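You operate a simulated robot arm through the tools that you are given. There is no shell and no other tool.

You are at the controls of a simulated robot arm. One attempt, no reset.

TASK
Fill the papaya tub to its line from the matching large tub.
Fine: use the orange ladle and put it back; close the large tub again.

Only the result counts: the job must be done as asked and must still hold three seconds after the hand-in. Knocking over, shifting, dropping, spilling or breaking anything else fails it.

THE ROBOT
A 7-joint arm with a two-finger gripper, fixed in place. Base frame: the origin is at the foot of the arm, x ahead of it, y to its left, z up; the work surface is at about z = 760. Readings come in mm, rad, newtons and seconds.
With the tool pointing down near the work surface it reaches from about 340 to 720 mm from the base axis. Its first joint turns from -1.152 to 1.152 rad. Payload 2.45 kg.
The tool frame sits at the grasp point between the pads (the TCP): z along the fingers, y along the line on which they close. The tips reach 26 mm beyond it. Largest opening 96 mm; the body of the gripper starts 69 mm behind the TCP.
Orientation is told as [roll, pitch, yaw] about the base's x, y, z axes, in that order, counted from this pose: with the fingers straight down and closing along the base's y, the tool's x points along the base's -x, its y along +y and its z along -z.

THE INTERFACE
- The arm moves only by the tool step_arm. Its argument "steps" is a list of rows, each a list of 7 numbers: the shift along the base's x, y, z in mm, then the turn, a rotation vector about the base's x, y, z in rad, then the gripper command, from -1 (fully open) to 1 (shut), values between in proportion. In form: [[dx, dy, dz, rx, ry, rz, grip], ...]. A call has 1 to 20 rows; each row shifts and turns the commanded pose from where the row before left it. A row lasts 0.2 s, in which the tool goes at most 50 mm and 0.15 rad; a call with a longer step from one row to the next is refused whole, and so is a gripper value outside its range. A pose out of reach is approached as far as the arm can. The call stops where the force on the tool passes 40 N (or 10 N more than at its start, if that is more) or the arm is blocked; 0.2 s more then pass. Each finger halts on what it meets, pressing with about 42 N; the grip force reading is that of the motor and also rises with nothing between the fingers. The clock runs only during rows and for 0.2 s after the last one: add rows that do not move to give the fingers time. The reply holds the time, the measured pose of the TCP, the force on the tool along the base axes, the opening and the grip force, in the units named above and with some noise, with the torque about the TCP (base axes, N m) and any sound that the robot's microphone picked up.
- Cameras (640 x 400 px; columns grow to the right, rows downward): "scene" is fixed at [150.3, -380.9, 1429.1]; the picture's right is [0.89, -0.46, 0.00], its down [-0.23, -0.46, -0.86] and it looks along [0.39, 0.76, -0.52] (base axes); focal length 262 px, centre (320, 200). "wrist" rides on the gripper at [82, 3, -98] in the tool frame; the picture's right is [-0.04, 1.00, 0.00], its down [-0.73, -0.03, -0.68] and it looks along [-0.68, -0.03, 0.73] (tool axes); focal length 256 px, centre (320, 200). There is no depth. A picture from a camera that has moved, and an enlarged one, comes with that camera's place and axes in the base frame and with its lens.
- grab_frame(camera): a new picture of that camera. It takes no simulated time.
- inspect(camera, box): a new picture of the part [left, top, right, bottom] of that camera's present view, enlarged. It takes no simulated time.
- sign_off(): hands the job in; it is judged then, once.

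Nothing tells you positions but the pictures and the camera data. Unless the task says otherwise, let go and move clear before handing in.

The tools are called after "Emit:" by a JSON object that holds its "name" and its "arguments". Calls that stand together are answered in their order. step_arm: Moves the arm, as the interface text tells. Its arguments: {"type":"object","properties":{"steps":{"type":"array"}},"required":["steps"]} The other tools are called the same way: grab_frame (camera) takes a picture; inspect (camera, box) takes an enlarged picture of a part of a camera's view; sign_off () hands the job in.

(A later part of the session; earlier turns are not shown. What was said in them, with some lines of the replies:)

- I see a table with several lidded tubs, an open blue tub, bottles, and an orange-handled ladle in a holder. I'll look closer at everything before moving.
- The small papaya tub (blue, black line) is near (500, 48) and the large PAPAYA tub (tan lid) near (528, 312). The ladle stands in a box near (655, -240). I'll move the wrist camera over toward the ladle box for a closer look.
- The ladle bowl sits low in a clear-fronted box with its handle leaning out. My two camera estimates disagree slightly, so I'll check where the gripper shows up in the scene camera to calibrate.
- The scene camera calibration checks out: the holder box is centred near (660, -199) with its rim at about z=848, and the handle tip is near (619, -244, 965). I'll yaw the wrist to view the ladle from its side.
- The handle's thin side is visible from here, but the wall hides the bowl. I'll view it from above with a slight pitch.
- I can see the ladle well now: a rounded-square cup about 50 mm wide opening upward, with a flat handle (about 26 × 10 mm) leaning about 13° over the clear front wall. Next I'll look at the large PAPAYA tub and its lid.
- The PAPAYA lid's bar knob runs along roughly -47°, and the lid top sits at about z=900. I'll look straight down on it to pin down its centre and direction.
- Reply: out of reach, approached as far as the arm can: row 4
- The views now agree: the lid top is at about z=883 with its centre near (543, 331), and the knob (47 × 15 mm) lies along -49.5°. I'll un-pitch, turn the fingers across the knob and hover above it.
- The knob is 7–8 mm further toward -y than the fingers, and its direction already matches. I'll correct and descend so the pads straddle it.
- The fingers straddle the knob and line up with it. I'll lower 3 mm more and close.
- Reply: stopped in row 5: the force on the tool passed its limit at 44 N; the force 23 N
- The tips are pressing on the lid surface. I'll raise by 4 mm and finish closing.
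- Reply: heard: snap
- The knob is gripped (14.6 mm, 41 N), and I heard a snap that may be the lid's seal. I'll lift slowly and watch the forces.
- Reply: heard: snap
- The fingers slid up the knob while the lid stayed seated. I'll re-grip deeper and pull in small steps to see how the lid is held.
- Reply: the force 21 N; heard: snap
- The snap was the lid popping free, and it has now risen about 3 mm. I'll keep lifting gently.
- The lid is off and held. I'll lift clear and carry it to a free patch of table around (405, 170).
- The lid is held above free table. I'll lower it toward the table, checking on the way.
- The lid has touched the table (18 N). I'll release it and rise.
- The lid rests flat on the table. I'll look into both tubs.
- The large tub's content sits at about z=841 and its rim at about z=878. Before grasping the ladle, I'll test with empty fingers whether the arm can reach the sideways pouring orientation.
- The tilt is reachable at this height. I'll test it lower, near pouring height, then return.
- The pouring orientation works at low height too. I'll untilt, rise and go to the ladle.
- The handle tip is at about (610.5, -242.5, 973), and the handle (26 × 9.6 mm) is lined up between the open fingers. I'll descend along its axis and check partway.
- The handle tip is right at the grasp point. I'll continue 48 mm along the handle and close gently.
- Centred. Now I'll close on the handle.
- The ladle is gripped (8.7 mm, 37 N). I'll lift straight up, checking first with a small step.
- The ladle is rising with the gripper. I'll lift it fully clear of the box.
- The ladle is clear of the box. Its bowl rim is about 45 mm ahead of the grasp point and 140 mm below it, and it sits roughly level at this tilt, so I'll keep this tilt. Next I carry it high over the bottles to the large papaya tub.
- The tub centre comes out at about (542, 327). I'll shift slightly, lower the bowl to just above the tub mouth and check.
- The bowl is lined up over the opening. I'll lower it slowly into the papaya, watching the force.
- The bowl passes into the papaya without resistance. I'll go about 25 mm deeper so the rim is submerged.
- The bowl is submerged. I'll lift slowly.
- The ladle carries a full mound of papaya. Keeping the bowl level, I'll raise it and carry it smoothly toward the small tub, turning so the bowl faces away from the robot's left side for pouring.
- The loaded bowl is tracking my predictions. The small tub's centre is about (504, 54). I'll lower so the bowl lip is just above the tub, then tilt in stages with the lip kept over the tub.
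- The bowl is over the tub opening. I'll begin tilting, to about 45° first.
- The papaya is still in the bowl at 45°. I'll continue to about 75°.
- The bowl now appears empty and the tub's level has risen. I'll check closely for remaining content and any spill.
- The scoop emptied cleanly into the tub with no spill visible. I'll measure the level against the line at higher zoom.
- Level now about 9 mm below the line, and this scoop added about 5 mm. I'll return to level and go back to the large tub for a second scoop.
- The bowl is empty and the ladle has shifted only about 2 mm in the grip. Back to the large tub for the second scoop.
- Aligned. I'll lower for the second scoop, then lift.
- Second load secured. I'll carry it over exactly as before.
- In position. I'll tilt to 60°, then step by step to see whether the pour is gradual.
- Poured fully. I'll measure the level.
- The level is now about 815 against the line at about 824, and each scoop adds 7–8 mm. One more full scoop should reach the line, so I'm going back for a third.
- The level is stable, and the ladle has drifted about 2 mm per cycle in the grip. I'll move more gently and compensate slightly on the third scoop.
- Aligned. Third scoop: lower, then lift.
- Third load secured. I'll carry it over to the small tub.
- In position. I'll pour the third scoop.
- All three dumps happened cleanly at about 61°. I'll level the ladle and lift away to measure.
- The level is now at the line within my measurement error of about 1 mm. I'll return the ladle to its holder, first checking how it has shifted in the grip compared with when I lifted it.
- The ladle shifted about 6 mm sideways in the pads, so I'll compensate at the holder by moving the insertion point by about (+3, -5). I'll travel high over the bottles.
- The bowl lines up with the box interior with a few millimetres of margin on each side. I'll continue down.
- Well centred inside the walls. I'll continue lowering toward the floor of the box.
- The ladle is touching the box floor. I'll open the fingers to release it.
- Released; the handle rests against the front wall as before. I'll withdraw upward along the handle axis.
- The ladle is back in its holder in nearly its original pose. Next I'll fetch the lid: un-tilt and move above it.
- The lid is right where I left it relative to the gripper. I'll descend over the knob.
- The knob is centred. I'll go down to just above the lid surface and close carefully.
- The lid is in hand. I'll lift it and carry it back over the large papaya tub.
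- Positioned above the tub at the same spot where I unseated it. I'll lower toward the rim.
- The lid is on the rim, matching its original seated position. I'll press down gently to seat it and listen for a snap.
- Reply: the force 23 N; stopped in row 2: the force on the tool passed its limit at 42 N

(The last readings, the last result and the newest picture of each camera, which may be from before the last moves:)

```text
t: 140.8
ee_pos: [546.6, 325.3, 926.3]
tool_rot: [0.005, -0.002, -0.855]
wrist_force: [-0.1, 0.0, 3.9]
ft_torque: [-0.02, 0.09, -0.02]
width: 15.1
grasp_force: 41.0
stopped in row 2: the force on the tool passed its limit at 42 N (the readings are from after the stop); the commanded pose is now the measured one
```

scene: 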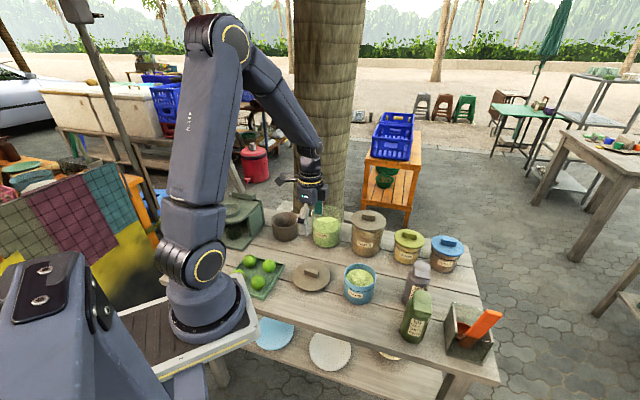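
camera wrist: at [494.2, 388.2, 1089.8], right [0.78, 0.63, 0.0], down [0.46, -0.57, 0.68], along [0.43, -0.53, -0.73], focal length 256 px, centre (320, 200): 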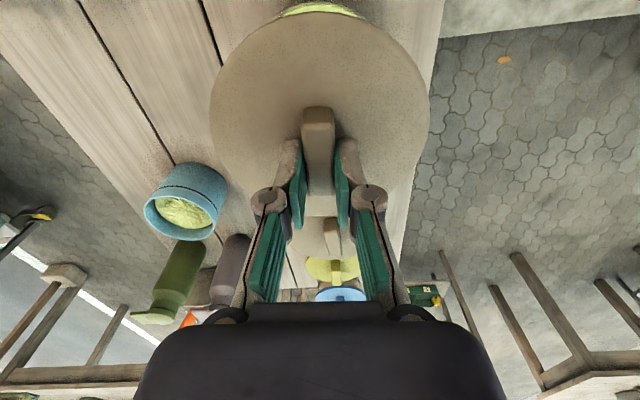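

I pressed to 42 N with no snap. I'll release carefully and compare the lid's height with the original seated view.

Emit:
{"name": "step_arm", "arguments": {"steps": [[0, 0, 0, 0, 0, 0, 0.8], [0, 0, 0, 0, 0, 0, 0.5], [0, 0, 0, 0, 0, 0, 0.2], [0, 0, 0, 0, 0, 0, 0], [0, 0, 0, 0, 0, 0, 0], [0, 0, 10, 0, 0, 0, 0], [0, 0, 20, 0, 0, 0, 0], [0, 0, 30, 0, 0, 0, 0], [0, 0, 30, 0, 0, 0, 0], [0, 0, 0, 0, 0, 0, 0]]}}

Emit:
{"name": "inspect", "arguments": {"camera": "scene", "box": [300, 190, 350, 225]}}

Emit:
{"name": "inspect", "arguments": {"camera": "scene", "box": [290, 190, 370, 260]}}

Emit:
{"name": "grab_frame", "arguments": {"camera": "wrist"}}

```text
t: 143.0
ee_pos: [546.9, 324.3, 1015.2]
tool_rot: [0.004, -0.001, -0.855]
wrist_force: [-0.5, 0.2, -0.2]
ft_torque: [-0.05, -0.01, -0.02]
width: 48.1
grasp_force: 0.0
heard: snap
```

```text
11.43 times, centred on (325, 208) of scene
camera zoom: at [150.3, -380.9, 1429.1], right [0.89, -0.46, 0.0], down [-0.23, -0.46, -0.86], along [0.39, 0.76, -0.52], focal length 2993 px, centre (263, 114)
```

zoom: 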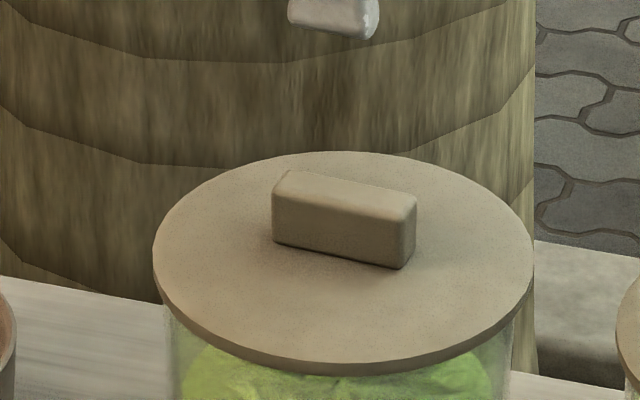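

```text
5.71 times, centred on (330, 225) of scene
camera zoom: at [150.3, -380.9, 1429.1], right [0.89, -0.46, 0.0], down [-0.23, -0.46, -0.86], along [0.39, 0.76, -0.52], focal length 1497 px, centre (263, 57)
```

zoom: 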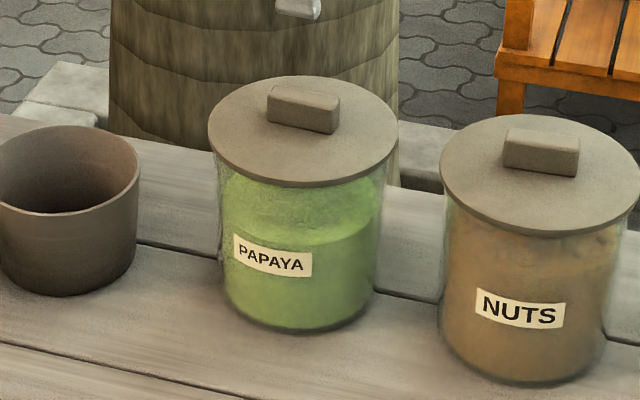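

```text
taken
camera wrist: at [495.8, 387.4, 1114.0], right [0.78, 0.63, 0.0], down [0.46, -0.57, 0.68], along [0.43, -0.53, -0.73], focal length 256 px, centre (320, 200)
```

wrist: 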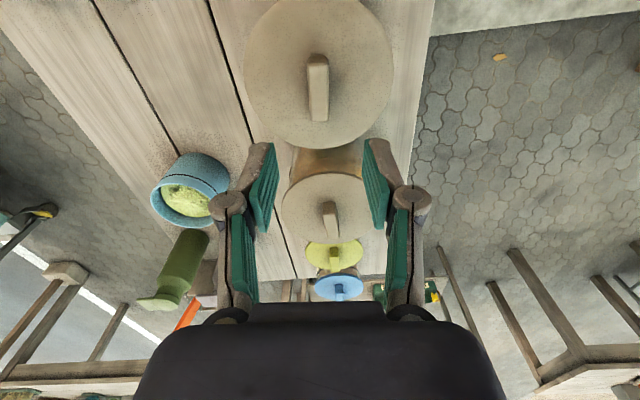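

I heard the lid snap shut on release, and it matches its original seated pose to within a pixel. I'll now double-check the small tub's level against its line at high zoom.

Emit:
{"name": "inspect", "arguments": {"camera": "scene", "box": [345, 260, 375, 279]}}

Emit:
{"name": "inspect", "arguments": {"camera": "scene", "box": [345, 277, 375, 296]}}

Emit:
{"name": "grab_frame", "arguments": {"camera": "scene"}}

```text
16.00 times, centred on (360, 270) of scene
camera zoom: at [150.3, -380.9, 1429.1], right [0.89, -0.46, 0.0], down [-0.23, -0.46, -0.86], along [0.39, 0.76, -0.52], focal length 4190 px, centre (-320, -912)
```

zoom: 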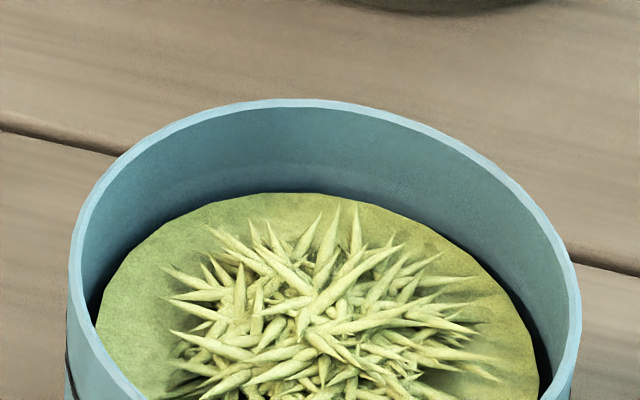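

```text
16.00 times, centred on (360, 286) of scene
camera zoom: at [150.3, -380.9, 1429.1], right [0.89, -0.46, 0.0], down [-0.23, -0.46, -0.86], along [0.39, 0.76, -0.52], focal length 4190 px, centre (-320, -1184)
```

zoom: 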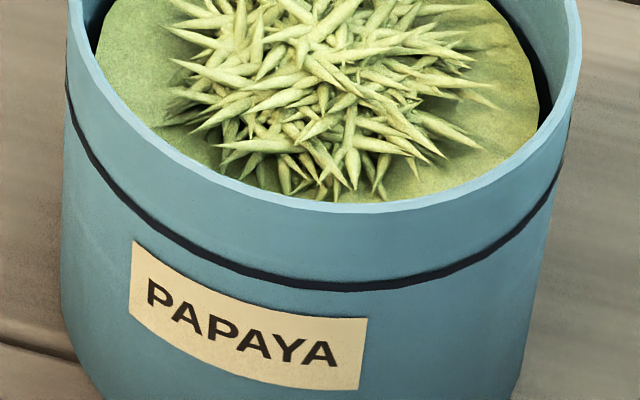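

```text
taken
```

scene: 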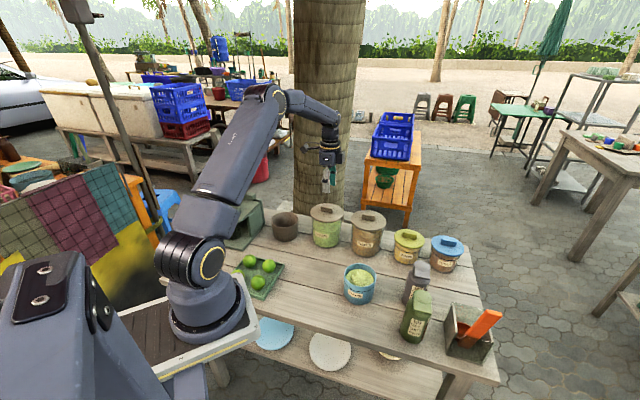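

The level sits within the thickness of the line: the content is about 19.3 mm below the rim and the line about 18.6 ± 1.8 mm. I'll move the arm clear and do a last check of the whole table.

Emit:
{"name": "step_arm", "arguments": {"steps": [[0, 0, 30, 0, 0, 0, 0], [-10, -10, 35, 0, 0, 0, -0.5], [-25, -25, 25, 0, 0, 0, -1], [-25, -25, 10, 0, 0, 0, -1], [-25, -25, 0, 0, 0, 0, -1], [0, 0, 0, 0, 0, 0, -1]]}}

Emit:
{"name": "grab_frame", "arguments": {"camera": "scene"}}

Emit:
{"name": "inspect", "arguments": {"camera": "scene", "box": [230, 190, 510, 370]}}

Emit:
{"name": "inspect", "arguments": {"camera": "scene", "box": [390, 270, 520, 370]}}

```text
t: 144.4
ee_pos: [463.6, 240.1, 1114.1]
tool_rot: [0.005, -0.002, -0.855]
wrist_force: [0.2, 0.2, 0.3]
ft_torque: [-0.01, 0.0, 0.0]
width: 95.8
grasp_force: 0.0
```

```text
taken
```

scene: 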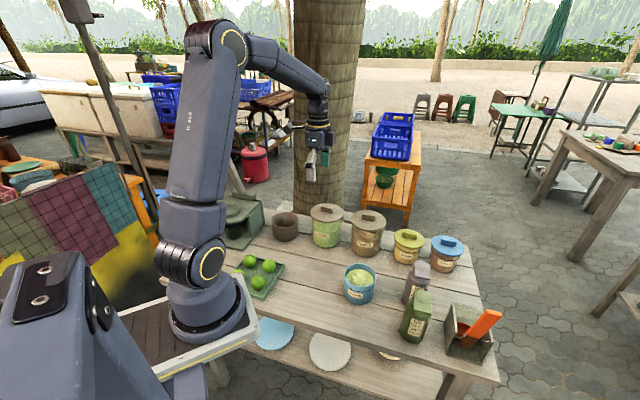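

```text
2.22 times, centred on (370, 280) of scene
camera zoom: at [150.2, -380.9, 1429.1], right [0.89, -0.46, 0.0], down [-0.23, -0.46, -0.86], along [0.39, 0.76, -0.52], focal length 582 px, centre (209, 22)
```

zoom: 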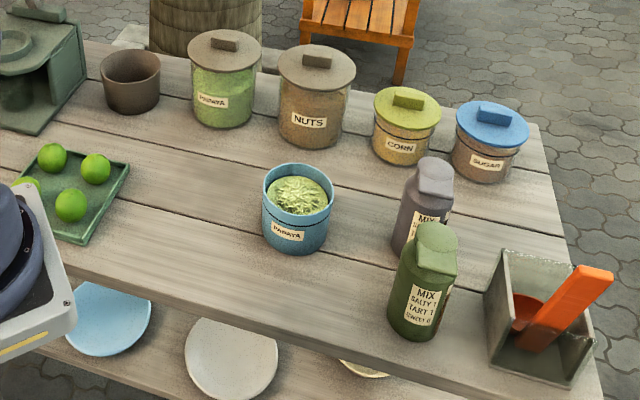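

```text
4.00 times, centred on (455, 320) of scene
camera zoom: at [150.2, -380.9, 1429.1], right [0.89, -0.46, 0.0], down [-0.23, -0.46, -0.86], along [0.39, 0.76, -0.52], focal length 1048 px, centre (-220, -280)
```

zoom: 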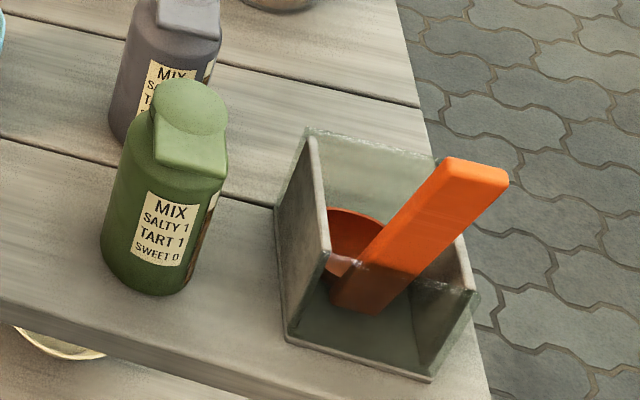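

The papaya tub is filled to its line, the ladle is back in its holder, and the large papaya tub is closed. Nothing else looks moved and there is no spill, the gripper is empty and clear, so I'm handing in.

Emit:
{"name": "sign_off", "arguments": {}}

```text
The job is handed in.
```

I filled the small papaya tub to its line with three scoops from the large PAPAYA tub, using the orange ladle, and handed the job in. I haven't seen a verdict.

- **Level:** the surface is about 19.3 mm below the rim and the centre of the line about 18.6 mm. That puts it within the line's thickness, though my measurement could be off by a millimetre or so.
- **Ladle:** it is back in its holder, leaning on the front wall almost exactly as it was at the start.
- **Large tub:** the lid snapped shut on release and sits within a pixel of where it was originally.
- **Everything else:** the last pictures show no spill and nothing shifted. The gripper is empty and clear of the table.

When I first gripped the lid, the fingers pressed on it with 44 N and the arm stopped at its force limit. The lid and tub looked unchanged afterwards.
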